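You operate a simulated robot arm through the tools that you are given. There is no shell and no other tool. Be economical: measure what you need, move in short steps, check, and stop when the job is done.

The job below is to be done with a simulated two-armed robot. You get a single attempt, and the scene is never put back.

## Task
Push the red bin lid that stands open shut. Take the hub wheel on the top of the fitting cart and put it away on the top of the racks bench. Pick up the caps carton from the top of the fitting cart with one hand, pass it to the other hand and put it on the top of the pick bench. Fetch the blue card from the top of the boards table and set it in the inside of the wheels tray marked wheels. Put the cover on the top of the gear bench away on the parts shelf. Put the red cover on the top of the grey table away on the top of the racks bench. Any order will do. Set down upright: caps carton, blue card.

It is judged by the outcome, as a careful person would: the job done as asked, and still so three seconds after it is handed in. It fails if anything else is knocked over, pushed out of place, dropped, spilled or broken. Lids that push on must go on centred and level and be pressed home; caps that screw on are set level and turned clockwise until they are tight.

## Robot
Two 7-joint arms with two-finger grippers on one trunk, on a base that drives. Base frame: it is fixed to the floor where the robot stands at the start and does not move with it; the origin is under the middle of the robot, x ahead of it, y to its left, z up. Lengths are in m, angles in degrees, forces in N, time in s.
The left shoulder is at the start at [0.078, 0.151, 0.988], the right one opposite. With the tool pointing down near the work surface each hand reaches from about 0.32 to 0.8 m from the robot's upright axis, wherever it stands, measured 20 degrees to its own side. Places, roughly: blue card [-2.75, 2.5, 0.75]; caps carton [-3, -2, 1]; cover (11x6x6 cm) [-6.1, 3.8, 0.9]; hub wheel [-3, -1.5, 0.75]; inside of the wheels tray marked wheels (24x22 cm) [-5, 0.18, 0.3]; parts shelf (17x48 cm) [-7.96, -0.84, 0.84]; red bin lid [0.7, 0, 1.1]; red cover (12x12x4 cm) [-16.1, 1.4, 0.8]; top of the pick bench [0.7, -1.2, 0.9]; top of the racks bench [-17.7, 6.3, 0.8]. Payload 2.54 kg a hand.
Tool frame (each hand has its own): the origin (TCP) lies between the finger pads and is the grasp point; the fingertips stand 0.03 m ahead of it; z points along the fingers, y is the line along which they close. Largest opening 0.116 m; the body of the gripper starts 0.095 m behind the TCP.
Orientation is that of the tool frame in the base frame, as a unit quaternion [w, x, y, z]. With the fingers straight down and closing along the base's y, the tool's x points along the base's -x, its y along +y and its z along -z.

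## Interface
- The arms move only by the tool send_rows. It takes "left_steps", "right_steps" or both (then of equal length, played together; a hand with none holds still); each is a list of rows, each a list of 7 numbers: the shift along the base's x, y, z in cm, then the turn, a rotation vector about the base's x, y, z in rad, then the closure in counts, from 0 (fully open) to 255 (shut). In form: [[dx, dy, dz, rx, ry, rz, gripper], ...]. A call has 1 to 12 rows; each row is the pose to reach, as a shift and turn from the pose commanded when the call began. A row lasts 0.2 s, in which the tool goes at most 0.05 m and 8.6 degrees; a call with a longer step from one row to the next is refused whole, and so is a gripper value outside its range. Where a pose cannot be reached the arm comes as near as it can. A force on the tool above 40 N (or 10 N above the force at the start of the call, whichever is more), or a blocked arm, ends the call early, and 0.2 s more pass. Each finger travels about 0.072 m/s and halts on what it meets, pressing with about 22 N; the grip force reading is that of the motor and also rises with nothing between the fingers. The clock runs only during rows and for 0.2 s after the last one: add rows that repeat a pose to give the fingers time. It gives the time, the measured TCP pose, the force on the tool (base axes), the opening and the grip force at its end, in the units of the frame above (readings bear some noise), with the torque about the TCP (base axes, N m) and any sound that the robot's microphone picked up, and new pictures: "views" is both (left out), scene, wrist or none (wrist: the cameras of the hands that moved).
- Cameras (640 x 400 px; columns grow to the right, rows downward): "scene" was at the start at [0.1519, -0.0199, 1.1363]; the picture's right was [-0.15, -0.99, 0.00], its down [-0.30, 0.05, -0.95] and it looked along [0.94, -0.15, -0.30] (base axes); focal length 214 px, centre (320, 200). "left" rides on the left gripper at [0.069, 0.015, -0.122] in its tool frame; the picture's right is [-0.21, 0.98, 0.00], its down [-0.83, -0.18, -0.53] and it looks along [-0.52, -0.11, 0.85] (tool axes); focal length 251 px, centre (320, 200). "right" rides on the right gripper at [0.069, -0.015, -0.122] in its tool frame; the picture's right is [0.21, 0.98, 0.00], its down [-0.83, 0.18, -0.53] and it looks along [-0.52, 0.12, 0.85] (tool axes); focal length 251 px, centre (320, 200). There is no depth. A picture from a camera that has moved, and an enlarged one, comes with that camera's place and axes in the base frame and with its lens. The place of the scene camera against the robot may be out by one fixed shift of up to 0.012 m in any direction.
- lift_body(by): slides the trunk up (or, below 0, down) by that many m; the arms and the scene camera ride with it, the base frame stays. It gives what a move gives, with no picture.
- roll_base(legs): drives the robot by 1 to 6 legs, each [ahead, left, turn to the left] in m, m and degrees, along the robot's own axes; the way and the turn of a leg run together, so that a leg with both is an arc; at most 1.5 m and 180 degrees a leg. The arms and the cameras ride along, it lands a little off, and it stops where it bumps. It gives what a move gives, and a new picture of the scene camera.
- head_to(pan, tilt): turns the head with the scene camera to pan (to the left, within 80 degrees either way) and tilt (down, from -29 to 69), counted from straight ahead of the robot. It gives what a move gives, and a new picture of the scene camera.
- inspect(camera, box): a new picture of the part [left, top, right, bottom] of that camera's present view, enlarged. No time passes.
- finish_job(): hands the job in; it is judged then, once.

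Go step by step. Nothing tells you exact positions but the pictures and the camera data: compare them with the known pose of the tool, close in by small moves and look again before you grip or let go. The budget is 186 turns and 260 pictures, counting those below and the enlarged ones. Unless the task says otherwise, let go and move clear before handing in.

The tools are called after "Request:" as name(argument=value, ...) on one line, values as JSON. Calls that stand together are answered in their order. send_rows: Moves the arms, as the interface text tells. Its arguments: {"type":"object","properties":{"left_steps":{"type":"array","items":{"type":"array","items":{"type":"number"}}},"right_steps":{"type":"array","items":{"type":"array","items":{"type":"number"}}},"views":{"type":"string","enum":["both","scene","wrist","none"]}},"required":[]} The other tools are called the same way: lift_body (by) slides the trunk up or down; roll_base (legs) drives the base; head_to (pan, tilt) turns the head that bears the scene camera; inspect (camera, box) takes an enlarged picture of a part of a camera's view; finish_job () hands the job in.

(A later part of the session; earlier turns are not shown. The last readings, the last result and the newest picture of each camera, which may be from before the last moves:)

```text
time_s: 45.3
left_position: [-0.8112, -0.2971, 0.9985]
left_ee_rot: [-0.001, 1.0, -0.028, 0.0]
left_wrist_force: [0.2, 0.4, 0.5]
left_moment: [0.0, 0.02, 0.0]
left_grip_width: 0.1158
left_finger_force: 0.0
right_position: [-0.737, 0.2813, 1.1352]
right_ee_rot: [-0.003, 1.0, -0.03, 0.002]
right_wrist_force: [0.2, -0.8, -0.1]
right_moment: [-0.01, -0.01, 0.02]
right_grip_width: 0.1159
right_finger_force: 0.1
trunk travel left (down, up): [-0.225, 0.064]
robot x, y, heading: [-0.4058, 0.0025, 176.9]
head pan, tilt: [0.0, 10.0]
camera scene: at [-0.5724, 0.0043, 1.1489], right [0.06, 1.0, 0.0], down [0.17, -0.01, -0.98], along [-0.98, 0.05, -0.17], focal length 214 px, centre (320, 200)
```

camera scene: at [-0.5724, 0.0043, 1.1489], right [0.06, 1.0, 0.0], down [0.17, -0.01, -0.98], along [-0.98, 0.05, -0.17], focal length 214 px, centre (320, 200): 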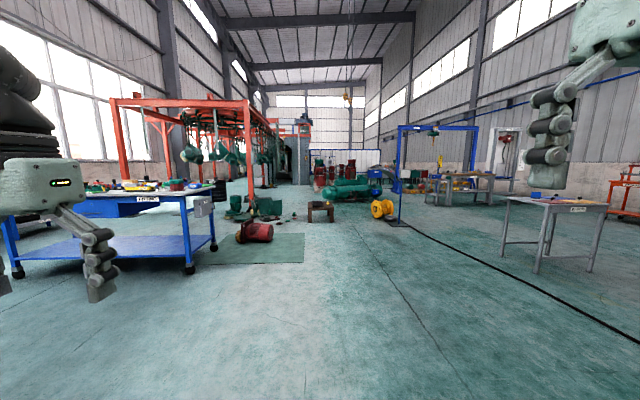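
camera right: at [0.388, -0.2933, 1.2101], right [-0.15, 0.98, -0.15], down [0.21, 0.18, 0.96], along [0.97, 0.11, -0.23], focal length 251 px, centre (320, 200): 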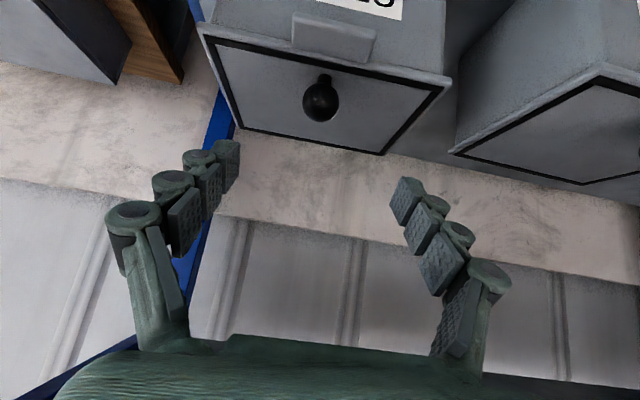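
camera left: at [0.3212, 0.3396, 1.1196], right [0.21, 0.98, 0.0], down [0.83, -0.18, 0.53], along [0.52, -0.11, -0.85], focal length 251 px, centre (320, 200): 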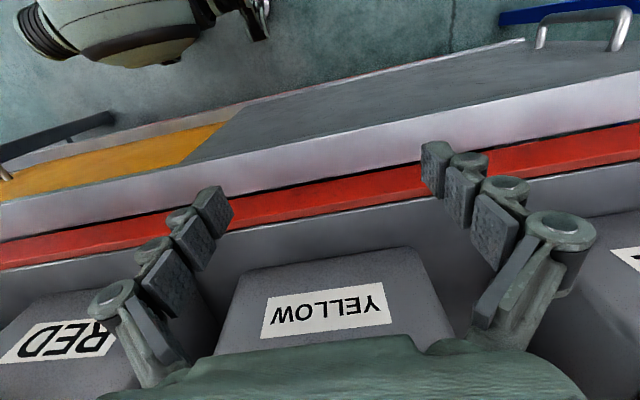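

The floor is clear; the blue-framed fitting cart is to the left with its near edge at about x = -2.8. I'll drive up in front of it.

Request:
roll_base(legs=[[0.75, 0.92, 0], [0.75, 0.92, 3]])

Request:
head_to(pan=0, tilt=30)

```text
time_s: 63.6
left_position: [-2.3577, -2.1248, 1.0]
left_ee_rot: [-0.001, 1.0, -0.002, 0.0]
left_wrist_force: [0.2, 0.0, -0.5]
left_moment: [0.01, -0.01, -0.03]
left_grip_width: 0.1161
left_finger_force: 0.1
right_position: [-2.314, -1.542, 1.1351]
right_ee_rot: [-0.003, 1.0, -0.005, 0.001]
right_wrist_force: [0.6, 1.2, 0.5]
right_moment: [0.01, 0.02, -0.03]
right_grip_width: 0.1157
right_finger_force: 0.1
trunk travel left (down, up): [-0.225, 0.064]
robot x, y, heading: [-1.9638, -1.8083, 179.6]
head pan, tilt: [0.0, 10.0]
camera scene: at [-2.1351, -1.8105, 1.1489], right [0.0, 1.0, 0.0], down [0.17, 0.0, -0.98], along [-0.98, 0.0, -0.17], focal length 214 px, centre (320, 200)
```

scene: 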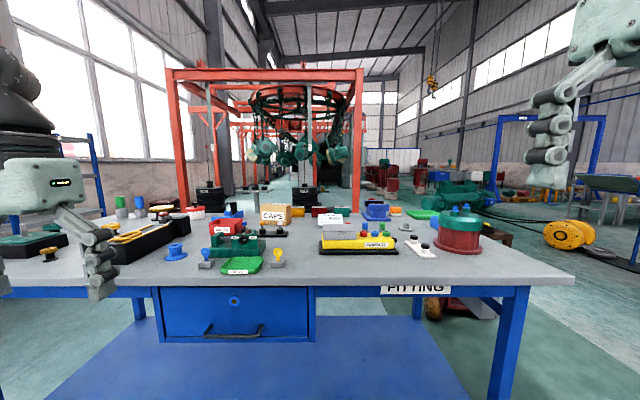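

```text
time_s: 64.4
left_position: [-2.3578, -2.124, 1.0006]
left_ee_rot: [-0.001, 1.0, -0.001, 0.0]
left_wrist_force: [1.3, 0.3, -0.1]
left_moment: [-0.01, 0.02, 0.01]
left_grip_width: 0.1161
left_finger_force: 0.0
right_position: [-2.3132, -1.542, 1.1335]
right_ee_rot: [-0.003, 1.0, -0.004, 0.001]
right_wrist_force: [0.5, -0.1, 0.0]
right_moment: [-0.02, 0.0, 0.01]
right_grip_width: 0.1164
right_finger_force: 0.1
trunk travel left (down, up): [-0.225, 0.064]
robot x, y, heading: [-1.9647, -1.8066, 179.9]
head pan, tilt: [0.0, 30.0]
camera scene: at [-2.1325, -1.8104, 1.1166], right [0.0, 1.0, 0.0], down [0.5, 0.0, -0.87], along [-0.87, 0.0, -0.5], focal length 214 px, centre (320, 200)
```

scene: 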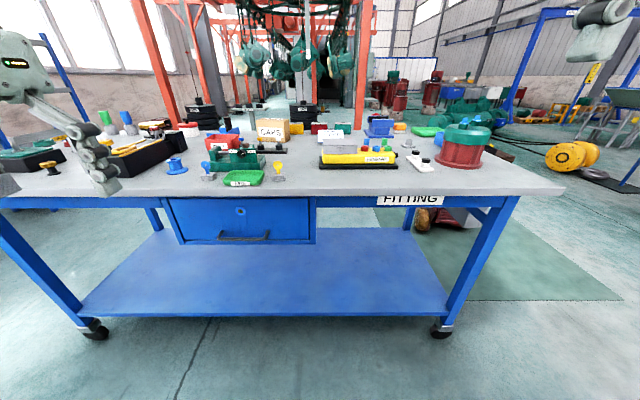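

Request:
inspect(camera="scene", box=[160, 90, 500, 200])

Request:
inspect(camera="scene", box=[0, 90, 240, 200])

```text
1.88 times, centred on (330, 145) of scene
camera zoom: at [-2.1325, -1.8104, 1.1166], right [0.0, 1.0, 0.0], down [0.5, 0.0, -0.87], along [-0.87, 0.0, -0.5], focal length 404 px, centre (301, 304)
```

zoom: 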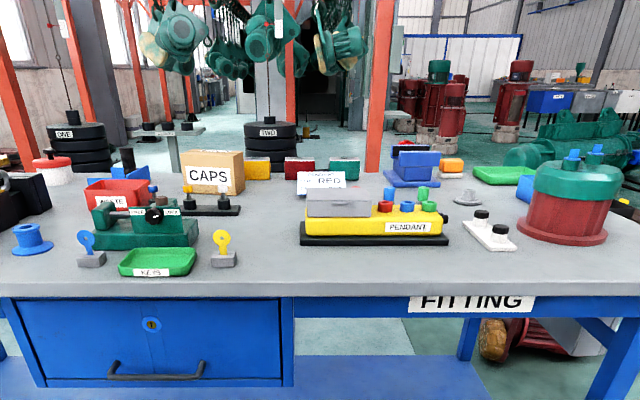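

```text
2.67 times, centred on (120, 145) of scene
camera zoom: at [-2.1325, -1.8104, 1.1166], right [0.0, 1.0, 0.0], down [0.5, 0.0, -0.87], along [-0.87, 0.0, -0.5], focal length 572 px, centre (853, 347)
```

zoom: 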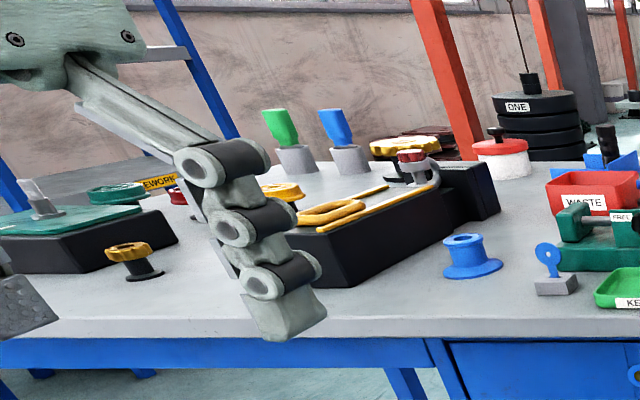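

The CAPS carton is in the middle of the cart. I'll zoom in to identify the hub wheel near y = -1.5.

Request:
inspect(camera="scene", box=[370, 110, 470, 172])

Request:
inspect(camera="scene", box=[200, 105, 320, 180])

```text
6.40 times, centred on (420, 141) of scene
camera zoom: at [-2.1325, -1.8104, 1.1166], right [0.0, 1.0, 0.0], down [0.5, 0.0, -0.87], along [-0.87, 0.0, -0.5], focal length 1373 px, centre (-320, 578)
```

zoom: 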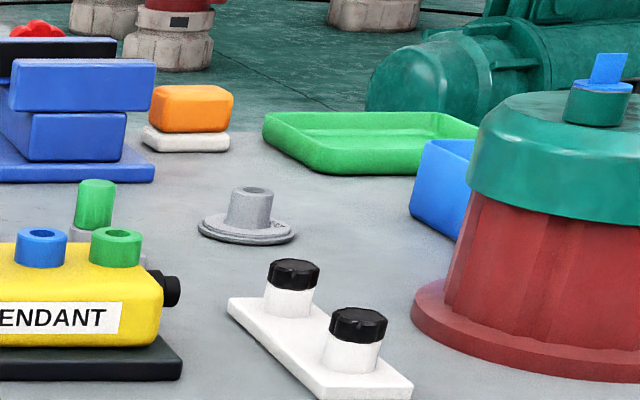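

```text
5.33 times, centred on (260, 142) of scene
camera zoom: at [-2.1325, -1.8104, 1.1166], right [0.0, 1.0, 0.0], down [0.5, 0.0, -0.87], along [-0.87, 0.0, -0.5], focal length 1144 px, centre (640, 507)
```

zoom: 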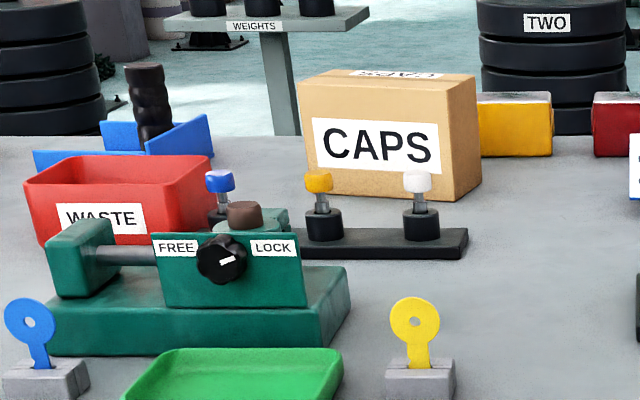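

The grey flanged piece near y ≈ -1.4 is the hub wheel. I'll raise the arms and the trunk, then move closer to locate it and the carton better.

Request:
send_rows(left_steps=[[2, 0, 4, 0, 0, 0, 0], [4, 0, 8, 0, 0, 0, 0], [6, 0, 12, 0, 0, 0, 0]], views="none")

Request:
lift_body(by=0.06)

Request:
roll_base(legs=[[0.25, 0, 0]])

```text
time_s: 65.2
left_position: [-2.3142, -2.1031, 1.1045]
left_ee_rot: [0.0, 1.0, -0.001, 0.0]
left_wrist_force: [0.0, 0.1, -0.1]
left_moment: [0.03, 0.02, -0.04]
left_grip_width: 0.1162
left_finger_force: 0.0
left hand out of reach, approached as far as the arm can: row 3
right_position: [-2.3126, -1.5422, 1.1345]
right_ee_rot: [-0.001, 1.0, -0.005, 0.001]
right_wrist_force: [0.5, 0.6, 0.3]
right_moment: [0.01, -0.02, 0.01]
right_grip_width: 0.116
right_finger_force: 0.0
trunk travel left (down, up): [-0.225, 0.064]
robot x, y, heading: [-1.965, -1.8062, 179.7]
head pan, tilt: [0.0, 30.0]
```

```text
time_s: 66.2
left_position: [-2.314, -2.1044, 1.1643]
left_ee_rot: [0.0, 1.0, -0.002, 0.0]
left_wrist_force: [-0.4, 0.2, -0.2]
left_moment: [0.01, -0.05, 0.02]
left_grip_width: 0.116
left_finger_force: 0.0
right_position: [-2.3122, -1.5422, 1.1952]
right_ee_rot: [-0.003, 1.0, -0.004, 0.001]
right_wrist_force: [0.1, -0.8, 0.0]
right_moment: [0.02, -0.01, 0.02]
right_grip_width: 0.1161
right_finger_force: 0.0
trunk travel left (down, up): [-0.285, 0.004]
robot x, y, heading: [-1.9644, -1.8047, 179.7]
head pan, tilt: [0.0, 30.0]
```

```text
time_s: 68.0
left_position: [-2.5588, -2.1017, 1.1642]
left_ee_rot: [-0.001, 1.0, -0.002, 0.0]
left_wrist_force: [-0.9, 0.2, 0.4]
left_moment: [-0.02, -0.04, 0.01]
left_grip_width: 0.116
left_finger_force: 0.0
right_position: [-2.5552, -1.5398, 1.1956]
right_ee_rot: [-0.003, 1.0, -0.006, 0.002]
right_wrist_force: [-0.8, -0.5, -0.4]
right_moment: [0.02, -0.03, -0.01]
right_grip_width: 0.1161
right_finger_force: 0.1
trunk travel left (down, up): [-0.285, 0.004]
robot x, y, heading: [-2.2109, -1.8032, 179.5]
head pan, tilt: [0.0, 30.0]
camera scene: at [-2.376, -1.8088, 1.1764], right [0.01, 1.0, 0.0], down [0.5, 0.0, -0.87], along [-0.87, 0.01, -0.5], focal length 214 px, centre (320, 200)
```

scene: 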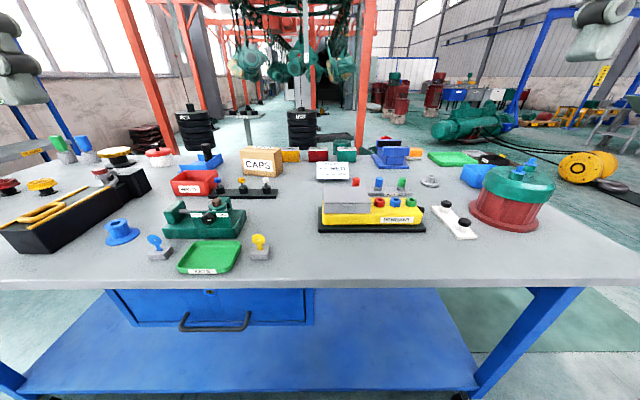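

Triangulating puts the hub at about (-3.00, -1.45, 0.88) and the carton front at about (-3.10, -2.02). I'll edge 8 cm closer, then zoom in on the carton.

Request:
roll_base(legs=[[0.08, 0, 0.5]])

Request:
inspect(camera="scene", box=[180, 130, 320, 218])

```text
time_s: 69.1
left_position: [-2.635, -2.1041, 1.1644]
left_ee_rot: [0.0, 1.0, 0.001, 0.001]
left_wrist_force: [-0.2, -0.3, 0.0]
left_moment: [0.03, -0.01, -0.01]
left_grip_width: 0.1161
left_finger_force: 0.1
right_position: [-2.6374, -1.5423, 1.1945]
right_ee_rot: [-0.003, 1.0, -0.002, 0.001]
right_wrist_force: [-1.2, -0.3, 0.5]
right_moment: [-0.02, -0.09, 0.0]
right_grip_width: 0.1158
right_finger_force: 0.0
trunk travel left (down, up): [-0.285, 0.004]
robot x, y, heading: [-2.2844, -1.8071, -179.6]
head pan, tilt: [0.0, 30.0]
camera scene: at [-2.4554, -1.8097, 1.1764], right [0.0, 1.0, 0.0], down [0.5, 0.0, -0.87], along [-0.87, 0.0, -0.5], focal length 214 px, centre (320, 200)
```

scene: 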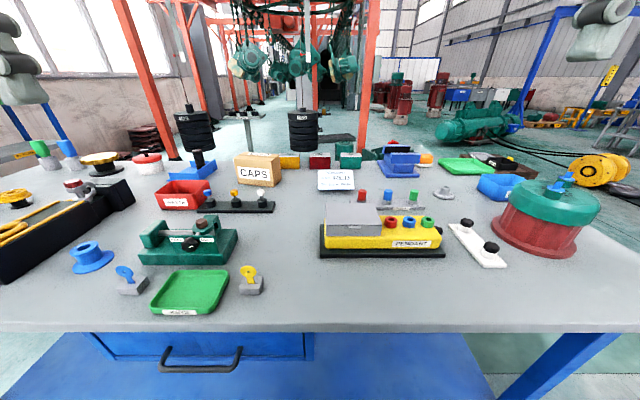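

```text
4.55 times, centred on (250, 174) of scene
camera zoom: at [-2.4554, -1.8097, 1.1764], right [0.0, 1.0, 0.0], down [0.5, 0.0, -0.87], along [-0.87, 0.0, -0.5], focal length 975 px, centre (638, 318)
```

zoom: 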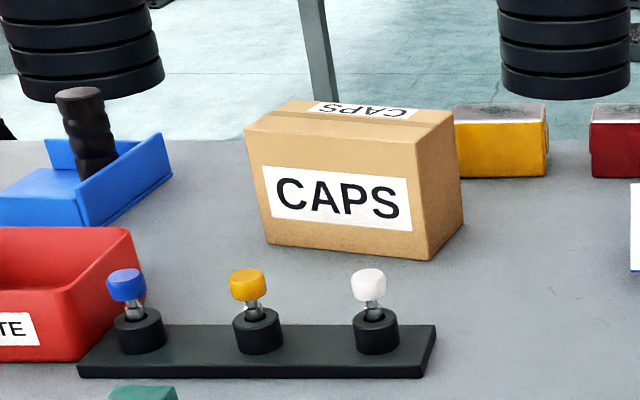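

The carton is about 12 × 6.7 × 8.7 cm, centred near (-3.114, -2.010) and turned about 14°. To grasp it straight down I need to be 8–10 cm closer, so I'll look down to check the base's clearance.

Request:
head_to(pan=0, tilt=69)

```text
time_s: 70.1
left_position: [-2.6357, -2.1039, 1.1658]
left_ee_rot: [-0.001, 1.0, 0.001, 0.0]
left_wrist_force: [0.9, 0.1, 0.4]
left_moment: [0.0, 0.02, -0.02]
left_grip_width: 0.1161
left_finger_force: 0.0
right_position: [-2.6353, -1.5434, 1.1946]
right_ee_rot: [-0.002, 1.0, -0.002, 0.001]
right_wrist_force: [-0.7, 0.3, 0.1]
right_moment: [0.01, -0.01, -0.01]
right_grip_width: 0.116
right_finger_force: 0.0
trunk travel left (down, up): [-0.285, 0.004]
robot x, y, heading: [-2.285, -1.806, -180.1]
head pan, tilt: [0.0, 68.8]
camera scene: at [-2.4201, -1.8097, 1.1251], right [0.0, 1.0, 0.0], down [0.93, 0.0, -0.36], along [-0.36, 0.0, -0.93], focal length 214 px, centre (320, 200)
```

scene: 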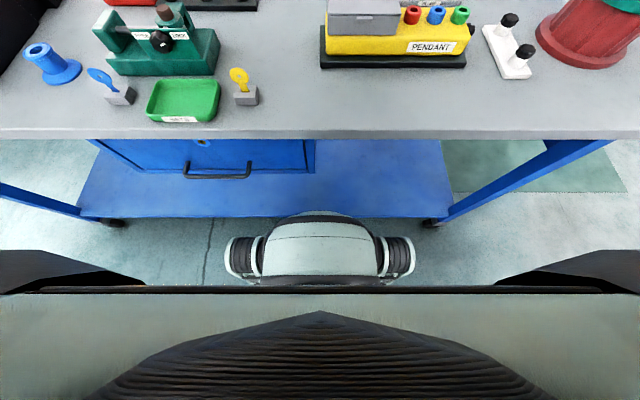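

The base front is almost at the cart's lower shelf, so I can't go further forward. I'll look at the shape of the base to judge whether turning in place is safe.

Request:
head_to(pan=70, tilt=60)

```text
time_s: 71.5
left_position: [-2.6344, -2.1039, 1.1649]
left_ee_rot: [-0.001, 1.0, 0.0, 0.0]
left_wrist_force: [0.4, -0.3, -0.3]
left_moment: [-0.01, -0.01, 0.02]
left_grip_width: 0.116
left_finger_force: 0.1
right_position: [-2.636, -1.5422, 1.195]
right_ee_rot: [-0.002, 1.0, -0.002, 0.001]
right_wrist_force: [-0.4, -0.6, 0.5]
right_moment: [0.0, 0.03, 0.02]
right_grip_width: 0.1159
right_finger_force: 0.1
trunk travel left (down, up): [-0.285, 0.004]
robot x, y, heading: [-2.2875, -1.8012, -179.8]
head pan, tilt: [70.0, 60.0]
camera scene: at [-2.3869, -1.8723, 1.1344], right [-0.94, 0.34, 0.0], down [0.3, 0.81, -0.5], along [-0.17, -0.47, -0.87], focal length 214 px, centre (320, 200)
```

scene: 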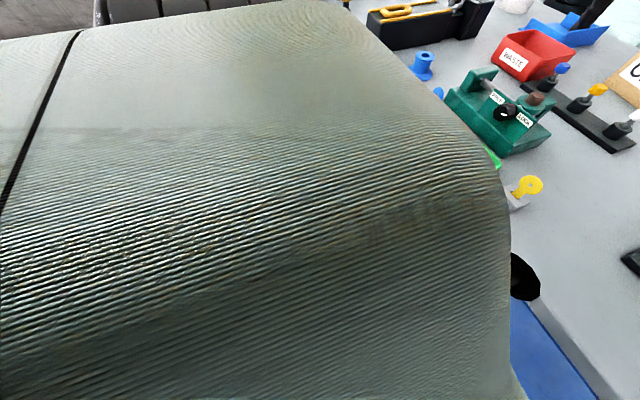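

The front is rounded and the wheels sit at the corners. A 30° left turn keeps the forward extent about the same and brings the right shoulder about 6 cm nearer, so I'll slide left and turn.

Request:
roll_base(legs=[[-0.03, 0.3, 0], [0, 0, 30]])

Request:
head_to(pan=-35, tilt=30)

```text
time_s: 76.5
left_position: [-2.4109, -2.5333, 1.1644]
left_ee_rot: [-0.001, 0.967, 0.256, 0.0]
left_wrist_force: [-0.6, -0.7, 0.0]
left_moment: [0.0, -0.01, -0.01]
left_grip_width: 0.1161
left_finger_force: 0.1
right_position: [-2.6893, -2.0446, 1.1946]
right_ee_rot: [-0.002, 0.968, 0.252, 0.001]
right_wrist_force: [-0.4, 0.0, 0.2]
right_moment: [0.01, 0.0, -0.02]
right_grip_width: 0.1162
right_finger_force: 0.1
trunk travel left (down, up): [-0.285, 0.004]
robot x, y, heading: [-2.2557, -2.1004, -150.5]
head pan, tilt: [70.0, 60.0]
camera scene: at [-2.3133, -2.2065, 1.1344], right [-0.99, -0.17, 0.0], down [-0.14, 0.85, -0.5], along [0.08, -0.49, -0.87], focal length 214 px, centre (320, 200)
```

scene: 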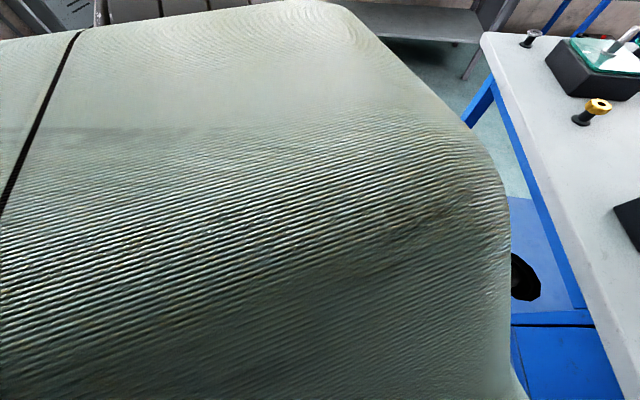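

```text
time_s: 78.3
left_position: [-2.4117, -2.5331, 1.1658]
left_ee_rot: [-0.001, 0.967, 0.256, 0.0]
left_wrist_force: [-0.6, 0.0, -0.7]
left_moment: [0.02, 0.04, 0.0]
left_grip_width: 0.1159
left_finger_force: 0.1
right_position: [-2.6887, -2.0451, 1.1946]
right_ee_rot: [-0.002, 0.968, 0.253, 0.0]
right_wrist_force: [0.1, 0.0, -0.1]
right_moment: [-0.03, 0.0, 0.01]
right_grip_width: 0.116
right_finger_force: 0.1
trunk travel left (down, up): [-0.285, 0.004]
robot x, y, heading: [-2.2596, -2.1029, -150.4]
head pan, tilt: [-35.0, 30.0]
camera scene: at [-2.4145, -2.1322, 1.1765], right [0.09, 1.0, 0.0], down [0.5, -0.05, -0.87], along [-0.86, 0.08, -0.5], focal length 214 px, centre (320, 200)
```

scene: 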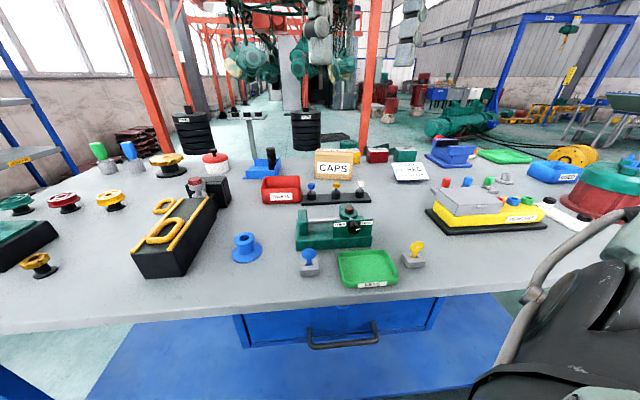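

I'll edge 3 cm closer to the cart, then move the right hand toward the space above the carton, turning it so the fingers close across the narrow side.

Request:
roll_base(legs=[[0.026, -0.015, 0]])

Request:
send_rows(right_steps=[[-4, 0, 0, 0, 0, 0.13, 0], [-8, 0.5, 0, 0, 0, 0.27, 0], [-12, 1, -1, 0, 0, 0.4, 0], [-16, 2, -3, 0, 0, 0.54, 0], [-20, 3, -5, 0, 0, 0.67, 0], [-24, 4, -7, 0, 0, 0.806, 0], [-28, 5, -9, 0, 0, 0.806, 0], [-31, 5.2, -11, 0, 0, 0.806, 0]], views="both")

```text
time_s: 79.1
left_position: [-2.4432, -2.5324, 1.1659]
left_ee_rot: [0.0, 0.967, 0.256, 0.001]
left_wrist_force: [-1.8, 0.2, -0.7]
left_moment: [-0.02, -0.05, 0.04]
left_grip_width: 0.116
left_finger_force: 0.0
right_position: [-2.7198, -2.0443, 1.195]
right_ee_rot: [-0.002, 0.968, 0.253, 0.001]
right_wrist_force: [-0.7, 0.4, -0.7]
right_moment: [0.02, -0.06, 0.03]
right_grip_width: 0.1162
right_finger_force: 0.0
trunk travel left (down, up): [-0.285, 0.004]
robot x, y, heading: [-2.2856, -2.0987, -150.5]
head pan, tilt: [-35.0, 30.0]
camera scene: at [-2.4457, -2.132, 1.1764], right [0.09, 1.0, 0.0], down [0.5, -0.05, -0.87], along [-0.86, 0.08, -0.5], focal length 214 px, centre (320, 200)
```

scene: 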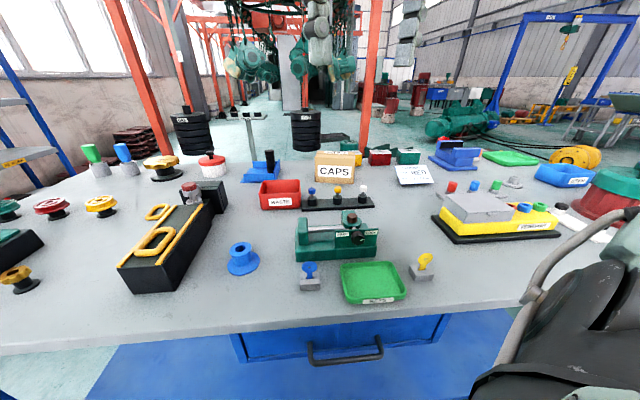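

```text
time_s: 80.9
left_position: [-2.4416, -2.5343, 1.1647]
left_ee_rot: [-0.001, 0.967, 0.255, 0.0]
left_wrist_force: [0.4, 0.3, -0.2]
left_moment: [0.02, -0.03, 0.03]
left_grip_width: 0.116
left_finger_force: 0.1
right_position: [-3.0289, -1.9948, 1.0819]
right_ee_rot: [-0.002, 0.791, 0.612, 0.0]
right_wrist_force: [0.0, 0.0, -1.3]
right_moment: [0.03, -0.01, 0.04]
right_grip_width: 0.1161
right_finger_force: 0.1
trunk travel left (down, up): [-0.285, 0.004]
robot x, y, heading: [-2.2877, -2.1036, -150.3]
head pan, tilt: [-35.0, 30.0]
camera scene: at [-2.4453, -2.1322, 1.1764], right [0.09, 1.0, 0.0], down [0.5, -0.05, -0.87], along [-0.86, 0.08, -0.5], focal length 214 px, centre (320, 200)
camera right: at [-3.0252, -1.925, 1.203], right [1.0, -0.04, 0.0], down [-0.03, -0.85, 0.53], along [-0.02, -0.53, -0.85], focal length 251 px, centre (320, 200)
```

scene: 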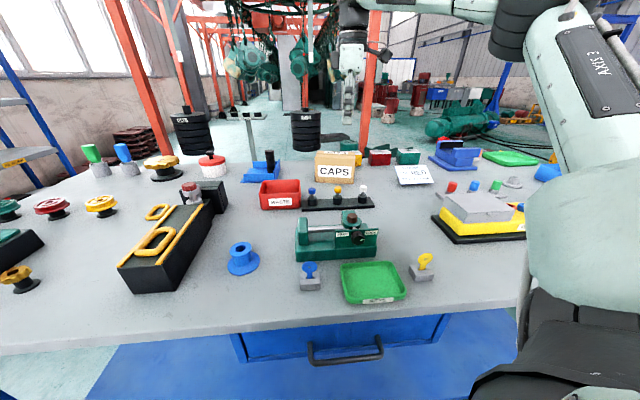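
right: 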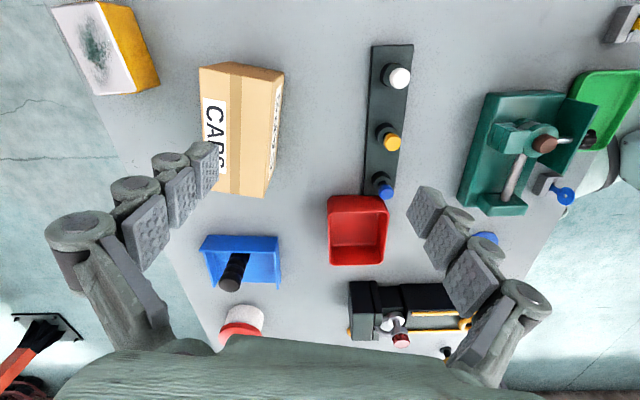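

The arm reaches well, and from the wrist view the carton's centre is about (-3.110, -2.003) with a yaw near 10°. I'll move over its right half first, then check before going down.

Request:
send_rows(right_steps=[[-4, 0.6, -2, 0, 0, 0.04, 0], [-7.8, 1.2, -4.5, 0, 0, 0.079, 0], [-7.8, 1.2, -4.5, 0, 0, 0.079, 0]], views="both")

```text
time_s: 81.7
left_position: [-2.441, -2.5334, 1.1658]
left_ee_rot: [-0.001, 0.967, 0.255, 0.0]
left_wrist_force: [-0.1, 0.5, 0.3]
left_moment: [0.04, 0.03, 0.0]
left_grip_width: 0.1157
left_finger_force: 0.0
right_position: [-3.1041, -1.9825, 1.0382]
right_ee_rot: [-0.002, 0.766, 0.643, -0.001]
right_wrist_force: [1.0, 0.3, 0.4]
right_moment: [0.0, 0.01, 0.0]
right_grip_width: 0.1158
right_finger_force: 0.0
trunk travel left (down, up): [-0.285, 0.004]
robot x, y, heading: [-2.286, -2.0975, -150.3]
head pan, tilt: [-35.0, 30.0]
camera scene: at [-2.4442, -2.1317, 1.1767], right [0.09, 1.0, 0.0], down [0.5, -0.05, -0.87], along [-0.86, 0.08, -0.5], focal length 214 px, centre (320, 200)
camera right: at [-3.1061, -1.912, 1.1585], right [1.0, 0.04, 0.0], down [0.04, -0.85, 0.53], along [0.02, -0.53, -0.85], focal length 251 px, centre (320, 200)
```

scene: 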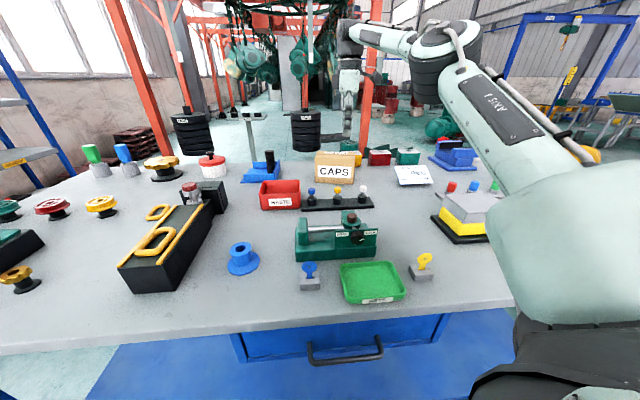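
right: 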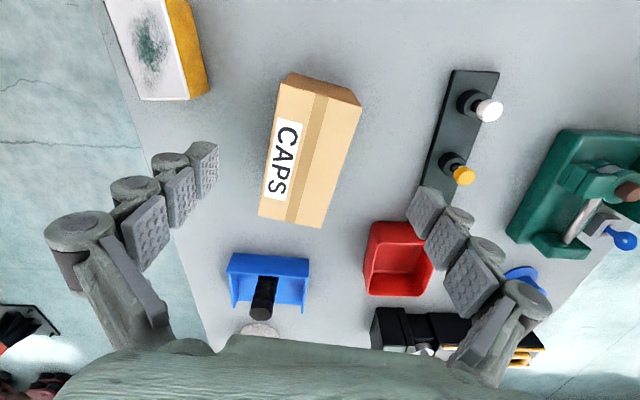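

The carton's top centre is about (-3.1155, -2.002) with a yaw near 14°. I'll trim the angle back, go down and close.

Request:
send_rows(right_steps=[[-0.7, 0, -2, 0, 0, -0.07, 0], [-0.7, 0, -5, 0, 0, -0.07, 0], [-0.7, 0, -8, 0, 0, -0.07, 0], [-0.7, 0, -10.8, 0, 0, -0.07, 0], [-0.7, 0, -10.8, 0, 0, -0.07, 80], [-0.7, 0, -10.8, 0, 0, -0.07, 160], [-0.7, 0, -10.8, 0, 0, -0.07, 200], [-0.7, 0, -10.8, 0, 0, -0.07, 200]], views="wrist")

```text
time_s: 83.5
left_position: [-2.443, -2.5323, 1.1641]
left_ee_rot: [-0.001, 0.967, 0.256, 0.0]
left_wrist_force: [0.1, 0.3, -0.6]
left_moment: [-0.02, -0.03, -0.01]
left_grip_width: 0.1158
left_finger_force: 0.1
right_position: [-3.1148, -1.9826, 0.9331]
right_ee_rot: [-0.002, 0.788, 0.616, -0.001]
right_wrist_force: [1.4, -0.8, 1.3]
right_moment: [-0.17, -0.09, 0.13]
right_grip_width: 0.0679
right_finger_force: 21.8
trunk travel left (down, up): [-0.285, 0.004]
robot x, y, heading: [-2.2866, -2.1004, -150.5]
head pan, tilt: [-35.0, 30.0]
camera right: at [-3.1116, -1.9125, 1.054], right [1.0, -0.03, 0.0], down [-0.02, -0.85, 0.53], along [-0.02, -0.53, -0.85], focal length 251 px, centre (320, 200)
```

right: 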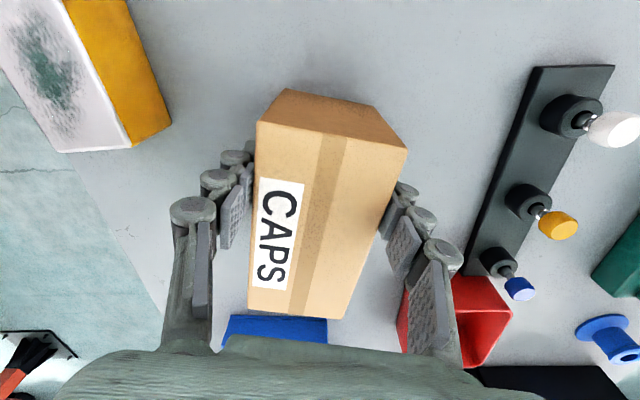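

The carton is gripped (0.068 m). I'll lift it and bring it back in front of the robot, turning its long side across the robot.

Request:
send_rows(right_steps=[[0, 0, 3, 0, 0, 0, 200], [0, 0, 6, 0, 0, 0, 200], [1, 0, 9, 0, 0, 0, 200], [4, -1, 12, 0, 0, 0.1, 200], [8, -2.5, 13, 0, 0, 0.22, 200], [12, -5, 14, 0, 0, 0.34, 200], [16, -8, 15, 0, 0, 0.46, 200], [20, -11, 16, 0, 0, 0.58, 200], [24, -14, 16, 0, 0, 0.7, 200], [28, -17, 16, 0, 0, 0.76, 200], [32, -19, 16, 0, 0, 0.76, 200], [36, -21, 16, 0, 0, 0.76, 200]], views="scene")

```text
refused: row 7 steps farther than a row can; nothing moved
```

Request:
send_rows(right_steps=[[0, 0, 3, 0, 0, 0, 200], [0, 0, 6, 0, 0, 0, 200], [1, 0, 9, 0, 0, 0, 200], [4, -1, 12, 0, 0, 0.1, 200], [7.5, -2.5, 13.5, 0, 0, 0.22, 200], [11, -5, 15, 0, 0, 0.34, 200], [15, -7.5, 16, 0, 0, 0.46, 200], [19, -10, 16, 0, 0, 0.58, 200], [23, -12.5, 16, 0, 0, 0.7, 200], [27, -15, 16, 0, 0, 0.76, 200], [31, -17.5, 16, 0, 0, 0.76, 200], [35, -20, 16, 0, 0, 0.76, 200]], views="scene")

```text
time_s: 86.1
left_position: [-2.4407, -2.534, 1.1642]
left_ee_rot: [0.0, 0.967, 0.254, 0.0]
left_wrist_force: [0.3, 0.5, -0.1]
left_moment: [0.02, 0.02, -0.01]
left_grip_width: 0.1161
left_finger_force: 0.1
right_position: [-2.7645, -2.184, 1.0929]
right_ee_rot: [-0.002, 0.504, 0.863, -0.001]
right_wrist_force: [0.9, -1.1, -3.0]
right_moment: [0.08, 0.05, 0.01]
right_grip_width: 0.0678
right_finger_force: 21.9
trunk travel left (down, up): [-0.285, 0.004]
robot x, y, heading: [-2.2873, -2.0995, -150.2]
head pan, tilt: [-35.0, 30.0]
camera scene: at [-2.4442, -2.1326, 1.1766], right [0.09, 1.0, 0.0], down [0.5, -0.05, -0.87], along [-0.86, 0.08, -0.5], focal length 214 px, centre (320, 200)
```

scene: 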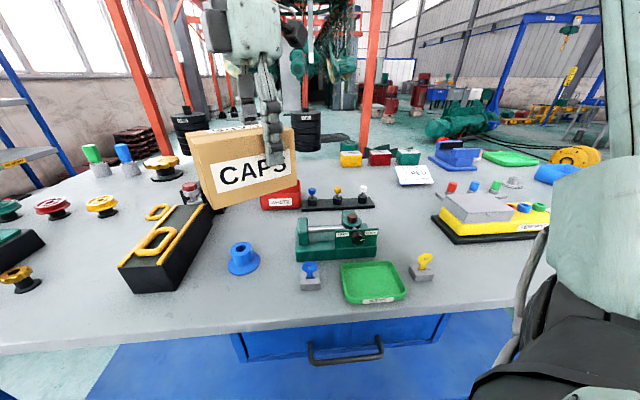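

The carton is held nearly level. Now I'll bring the left hand round to the carton's left end, pointing inward and down at 45° and closing across the carton.

Request:
send_rows(left_steps=[[-2, 1, 0.2, 0.019, 0.07, -0.1235, 0], [-4, 2, 0.4, 0.038, 0.14, -0.247, 0], [-6, 3.5, 0.6, 0.057, 0.21, -0.3706, 0], [-8, 5, 0.8, 0.076, 0.279, -0.494, 0], [-10, 6.5, 1, 0.095, 0.349, -0.6176, 0], [-12, 8, 1.2, 0.114, 0.419, -0.741, 0], [-14, 10, 1.4, 0.133, 0.489, -0.8647, 0], [-16, 12, 1.6, 0.152, 0.559, -0.988, 0], [-18, 14, 1.9, 0.171, 0.629, -1.1117, 0], [-20, 16, 2.2, 0.19, 0.698, -1.235, 0], [-22, 18, 2.4, 0.209, 0.768, -1.359, 0], [-24, 20, 2.6, 0.228, 0.838, -1.482, 0]], views="both")

```text
time_s: 88.7
left_position: [-2.6806, -2.3346, 1.1934]
left_ee_rot: [-0.192, 0.798, -0.466, -0.332]
left_wrist_force: [-0.8, -0.6, 0.1]
left_moment: [0.02, -0.01, -0.03]
left_grip_width: 0.116
left_finger_force: 0.2
right_position: [-2.7656, -2.1821, 1.0925]
right_ee_rot: [-0.002, 0.504, 0.864, -0.001]
right_wrist_force: [-0.2, 0.3, -4.0]
right_moment: [0.09, 0.04, -0.02]
right_grip_width: 0.0675
right_finger_force: 21.6
trunk travel left (down, up): [-0.285, 0.004]
robot x, y, heading: [-2.2862, -2.1017, -150.4]
head pan, tilt: [-35.0, 30.0]
camera scene: at [-2.4454, -2.1318, 1.1764], right [0.09, 1.0, 0.0], down [0.5, -0.05, -0.87], along [-0.86, 0.08, -0.5], focal length 214 px, centre (320, 200)
camera left: at [-2.6263, -2.4586, 1.2281], right [-0.92, -0.35, 0.15], down [0.06, 0.27, 0.96], along [-0.38, 0.9, -0.23], focal length 251 px, centre (320, 200)
```

scene: 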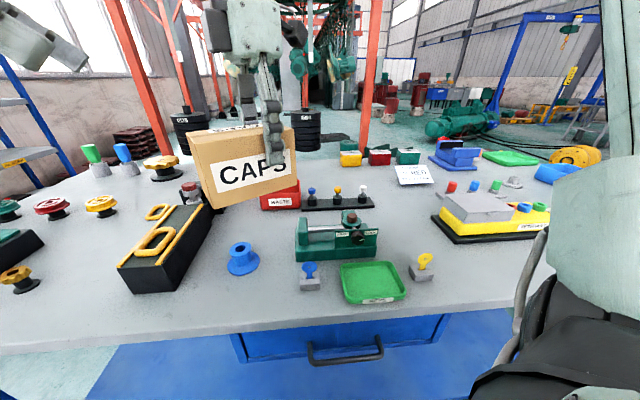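
left: 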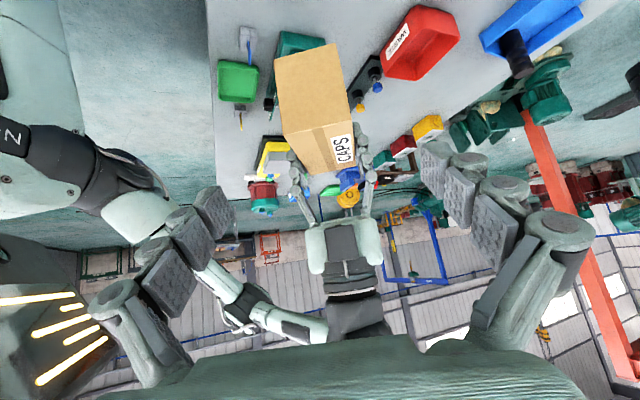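

The left camera sees the carton's end squarely. I'll advance along the fingers to straddle it.

Request:
send_rows(left_steps=[[-1.7, 2.9, -3.5, 0, 0, 0, 0], [-3.4, 5.8, -7, 0, 0, 0, 0], [-5.3, 9.4, -11.2, 0, 0, 0, 0], [-5.3, 9.4, -11.2, 0, 0, 0, 0]], views="both")

```text
refused: row 3 steps farther than a row can; nothing moved
```

Request:
send_rows(left_steps=[[-1.4, 2.4, -2.8, 0, 0, 0, 0], [-2.8, 4.8, -5.6, 0, 0, 0, 0], [-4.1, 7.2, -8.5, 0, 0, 0, 0], [-5.3, 9.4, -11.2, 0, 0, 0, 0], [-5.3, 9.4, -11.2, 0, 0, 0, 0]], views="both")

```text
time_s: 89.9
left_position: [-2.7358, -2.2408, 1.0819]
left_ee_rot: [-0.192, 0.799, -0.464, -0.331]
left_wrist_force: [-1.1, 0.8, -1.0]
left_moment: [0.0, -0.02, -0.02]
left_grip_width: 0.1158
left_finger_force: 0.0
right_position: [-2.7656, -2.1812, 1.094]
right_ee_rot: [-0.002, 0.504, 0.864, -0.003]
right_wrist_force: [-0.3, 0.1, -4.7]
right_moment: [0.09, 0.05, 0.01]
right_grip_width: 0.0677
right_finger_force: 22.2
trunk travel left (down, up): [-0.285, 0.004]
robot x, y, heading: [-2.284, -2.0991, -150.6]
head pan, tilt: [-35.0, 30.0]
camera scene: at [-2.4448, -2.1321, 1.1765], right [0.09, 1.0, 0.0], down [0.5, -0.05, -0.87], along [-0.86, 0.08, -0.5], focal length 214 px, centre (320, 200)
camera left: at [-2.6805, -2.3651, 1.1171], right [-0.92, -0.35, 0.15], down [0.06, 0.27, 0.96], along [-0.38, 0.9, -0.23], focal length 251 px, centre (320, 200)
```

scene: 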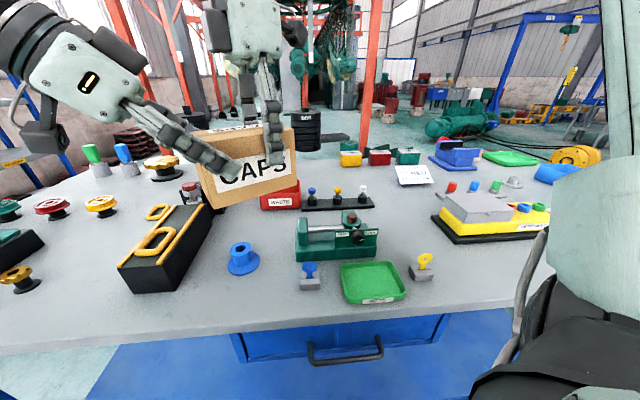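
left: 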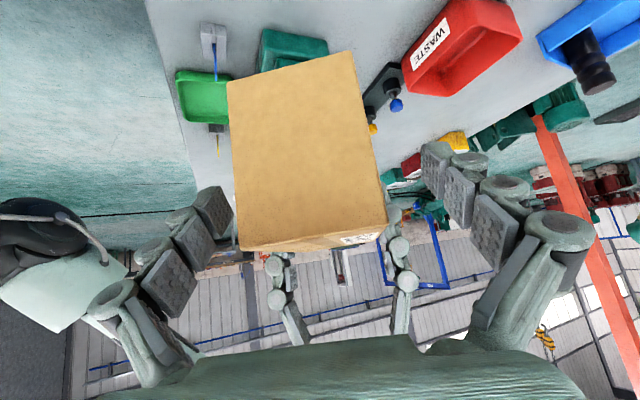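

The left fingers straddle the carton. I'll close the left hand, then open the right and lift it clear.

Request:
send_rows(left_steps=[[0, 0, 0, 0, 0, 0, 80], [0, 0, 0, 0, 0, 0, 160], [0, 0, 0, 0, 0, 0, 200], [0, 0, 0, 0, 0, 0, 200], [0, 0, 0, 0, 0, 0, 200]], views="none")

```text
time_s: 91.1
left_position: [-2.7338, -2.2402, 1.0816]
left_ee_rot: [-0.193, 0.797, -0.466, -0.331]
left_wrist_force: [21.4, 1.3, 2.2]
left_moment: [0.18, -0.14, -0.86]
left_grip_width: 0.0675
left_finger_force: 22.3
right_position: [-2.7668, -2.1812, 1.0931]
right_ee_rot: [-0.003, 0.505, 0.863, -0.002]
right_wrist_force: [-20.5, -1.0, -6.7]
right_moment: [0.06, 0.51, -0.37]
right_grip_width: 0.0675
right_finger_force: 22.7
trunk travel left (down, up): [-0.285, 0.004]
robot x, y, heading: [-2.2879, -2.1018, -150.1]
head pan, tilt: [-35.0, 30.0]
```

Request:
send_rows(right_steps=[[0, 0, 0, 0, 0, 0, 150], [0, 0, 0, 0, 0, 0, 80], [0, 0, 0, 0, 0, 0, 20], [0, 0, 0, 0, 0, 0, 0], [0, 0, 4, 0, 0, 0, 0], [-1, 2, 8, 0, 0, 0, 0], [-2, 4, 12, 0, 0, 0, 0], [-2, 8, 12, 0, 0, 0, 0], [-2, 12, 12, 0, 0, 0, 0]], views="scene")

```text
time_s: 93.1
left_position: [-2.7357, -2.2417, 1.0817]
left_ee_rot: [-0.192, 0.799, -0.464, -0.331]
left_wrist_force: [-0.1, -0.2, -0.6]
left_moment: [-0.14, -0.05, -0.02]
left_grip_width: 0.0674
left_finger_force: 21.9
right_position: [-2.7862, -2.0604, 1.2148]
right_ee_rot: [-0.003, 0.503, 0.864, -0.002]
right_wrist_force: [0.6, -0.7, 0.2]
right_moment: [0.0, -0.02, 0.04]
right_grip_width: 0.1163
right_finger_force: 0.1
trunk travel left (down, up): [-0.285, 0.004]
robot x, y, heading: [-2.2883, -2.1051, -150.6]
head pan, tilt: [-35.0, 30.0]
camera scene: at [-2.4448, -2.1314, 1.1766], right [0.09, 1.0, 0.0], down [0.5, -0.05, -0.87], along [-0.86, 0.08, -0.5], focal length 214 px, centre (320, 200)
```

scene: 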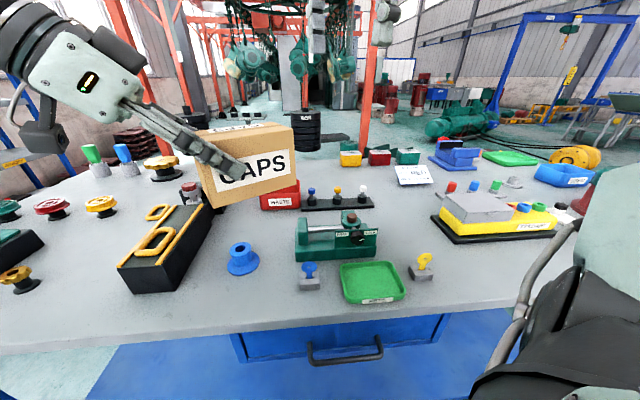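

The handover is done. Next is the hub wheel, with the right hand: I'll slide back right and square up to the cart.

Request:
roll_base(legs=[[-0.213, -0.316, 0], [0, 0, -29.4]])

Request:
head_to(pan=-15, tilt=30)

```text
time_s: 98.2
left_position: [-2.7113, -1.624, 1.0811]
left_ee_rot: [0.271, -0.652, 0.654, 0.27]
left_wrist_force: [-0.2, 0.0, -0.2]
left_moment: [-0.11, 0.0, 0.02]
left_grip_width: 0.0676
left_finger_force: 21.9
right_position: [-2.6676, -1.4427, 1.2142]
right_ee_rot: [-0.002, 0.708, 0.706, -0.001]
right_wrist_force: [1.1, 0.3, 0.1]
right_moment: [0.01, 0.02, -0.01]
right_grip_width: 0.1161
right_finger_force: 0.1
trunk travel left (down, up): [-0.285, 0.004]
robot x, y, heading: [-2.2542, -1.7251, 179.9]
head pan, tilt: [-35.0, 30.0]
camera scene: at [-2.4041, -1.678, 1.1765], right [0.57, 0.82, 0.0], down [0.41, -0.29, -0.87], along [-0.71, 0.5, -0.5], focal length 214 px, centre (320, 200)
```

scene: 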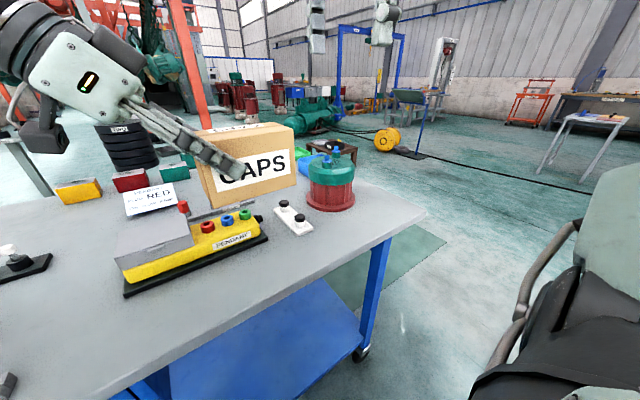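

```text
time_s: 99.0
left_position: [-2.7114, -1.6239, 1.0808]
left_ee_rot: [0.271, -0.653, 0.653, 0.27]
left_wrist_force: [0.1, 0.3, 0.7]
left_moment: [-0.15, -0.02, -0.06]
left_grip_width: 0.0677
left_finger_force: 22.0
right_position: [-2.6665, -1.4422, 1.2145]
right_ee_rot: [-0.003, 0.708, 0.707, -0.001]
right_wrist_force: [0.4, 0.3, -0.7]
right_moment: [-0.02, -0.02, -0.01]
right_grip_width: 0.1159
right_finger_force: 0.1
trunk travel left (down, up): [-0.285, 0.004]
robot x, y, heading: [-2.2528, -1.7236, 179.9]
head pan, tilt: [-15.0, 30.0]
camera scene: at [-2.4175, -1.7065, 1.1765], right [0.26, 0.97, 0.0], down [0.48, -0.13, -0.87], along [-0.84, 0.23, -0.5], focal length 214 px, centre (320, 200)
```

scene: 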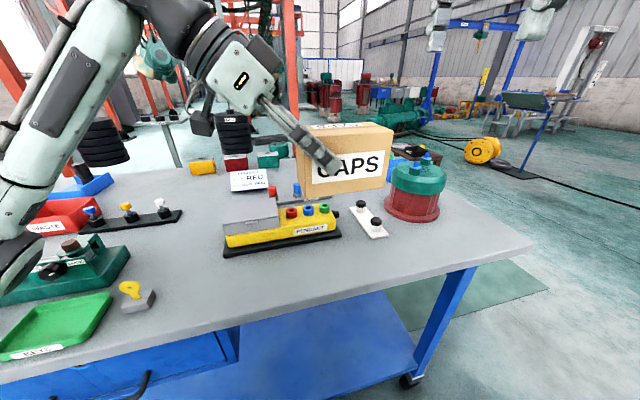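

The carton hides the hub, so I'll draw the left hand aside and bring the right hand forward for a look from above.

Request:
send_rows(left_steps=[[1.5, -3, 0.5, 0, 0, 0, 200], [3, -6, 1, 0, 0, 0, 200], [4.5, -9, 1.5, 0, 0, 0, 200], [6, -12, 2, 0, 0, 0, 200], [7, -15, 2.5, 0, 0, 0, 200], [8, -18, 3, 0, 0, 0, 200]], right_steps=[[0, 0, 0, 0, 0, 0, 0], [-4, 0, -1, 0, 0, 0, 0], [-8, 0, -3, 0, 0, 0, 0], [-12, 0, -5, 0, 0, 0, 0], [-16, -0.5, -7, 0, 0, 0, 0], [-20, -0.8, -9, 0, 0, 0, 0]], views="none")

Request:
send_rows(right_steps=[[-3, 0, -2, 0, 0, 0, 0], [-6, 0, -4, 0, 0, 0, 0]], views="both")

```text
time_s: 100.4
left_position: [-2.635, -1.8032, 1.1114]
left_ee_rot: [0.271, -0.653, 0.654, 0.269]
left_wrist_force: [0.5, 0.1, -3.3]
left_moment: [-0.15, -0.02, -0.02]
left_grip_width: 0.0675
left_finger_force: 21.7
right_position: [-2.8683, -1.4464, 1.1221]
right_ee_rot: [-0.002, 0.708, 0.706, 0.0]
right_wrist_force: [-0.5, 0.1, 0.5]
right_moment: [-0.04, 0.01, 0.01]
right_grip_width: 0.116
right_finger_force: 0.0
trunk travel left (down, up): [-0.285, 0.004]
robot x, y, heading: [-2.2536, -1.7267, 180.0]
head pan, tilt: [-15.0, 30.0]
```

```text
time_s: 101.0
left_position: [-2.6334, -1.8029, 1.1116]
left_ee_rot: [0.27, -0.653, 0.653, 0.271]
left_wrist_force: [0.9, -0.6, -3.8]
left_moment: [-0.18, 0.0, 0.03]
left_grip_width: 0.0676
left_finger_force: 21.7
right_position: [-2.8973, -1.4382, 1.0877]
right_ee_rot: [-0.002, 0.709, 0.705, -0.002]
right_wrist_force: [0.8, 0.0, -0.4]
right_moment: [-0.01, -0.01, 0.0]
right_grip_width: 0.1161
right_finger_force: 0.0
right hand out of reach, approached as far as the arm can: row 1, 2
trunk travel left (down, up): [-0.285, 0.004]
robot x, y, heading: [-2.2546, -1.7268, 179.8]
head pan, tilt: [-15.0, 30.0]
camera scene: at [-2.4168, -1.7068, 1.1767], right [0.26, 0.97, 0.0], down [0.48, -0.13, -0.87], along [-0.84, 0.23, -0.5], focal length 214 px, centre (320, 200)
camera right: at [-2.9097, -1.3688, 1.2086], right [0.98, 0.21, -0.01], down [0.18, -0.83, 0.53], along [0.11, -0.52, -0.85], focal length 251 px, centre (320, 200)
```

scene: 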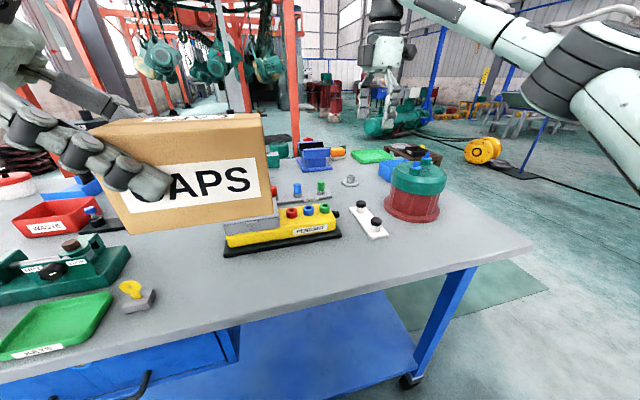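
right: 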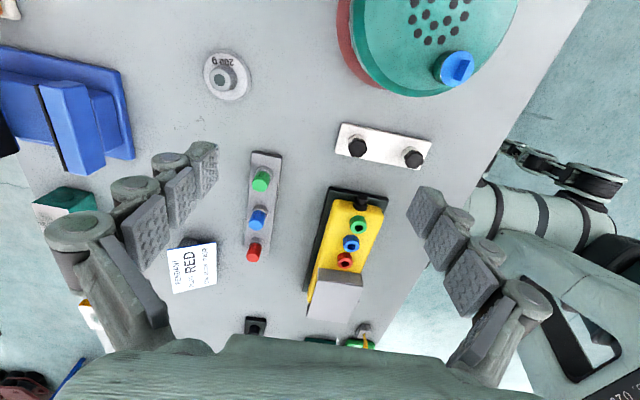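

The grey flanged piece seems to have writing on it, so I'll zoom in to make sure it's the hub wheel.

Request:
inspect(camera="right", box=[180, 30, 280, 120])

Request:
inspect(camera="scene", box=[260, 130, 460, 250])

```text
4.44 times, centred on (230, 75) of right
camera zoom: at [-2.9097, -1.3688, 1.2086], right [0.98, 0.21, -0.01], down [0.18, -0.83, 0.53], along [0.11, -0.52, -0.85], focal length 1118 px, centre (720, 756)
```

zoom: 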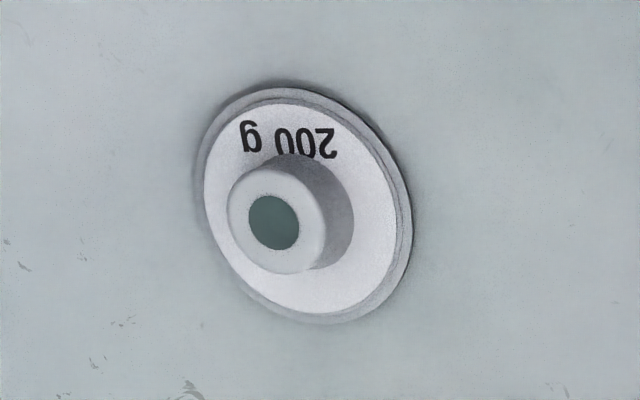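

```text
3.20 times, centred on (360, 190) of scene
camera zoom: at [-2.4168, -1.7068, 1.1767], right [0.26, 0.97, 0.0], down [0.48, -0.13, -0.87], along [-0.84, 0.23, -0.5], focal length 686 px, centre (192, 232)
```

zoom: 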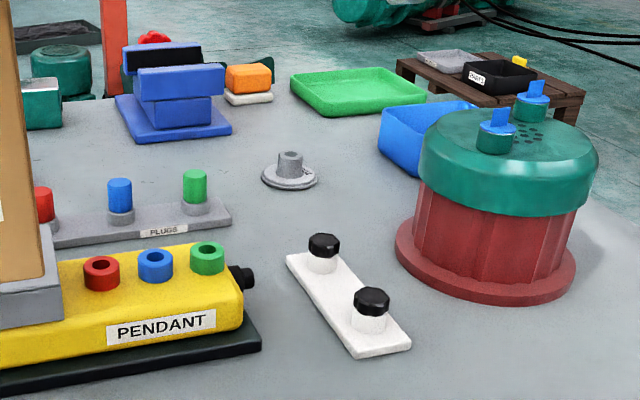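

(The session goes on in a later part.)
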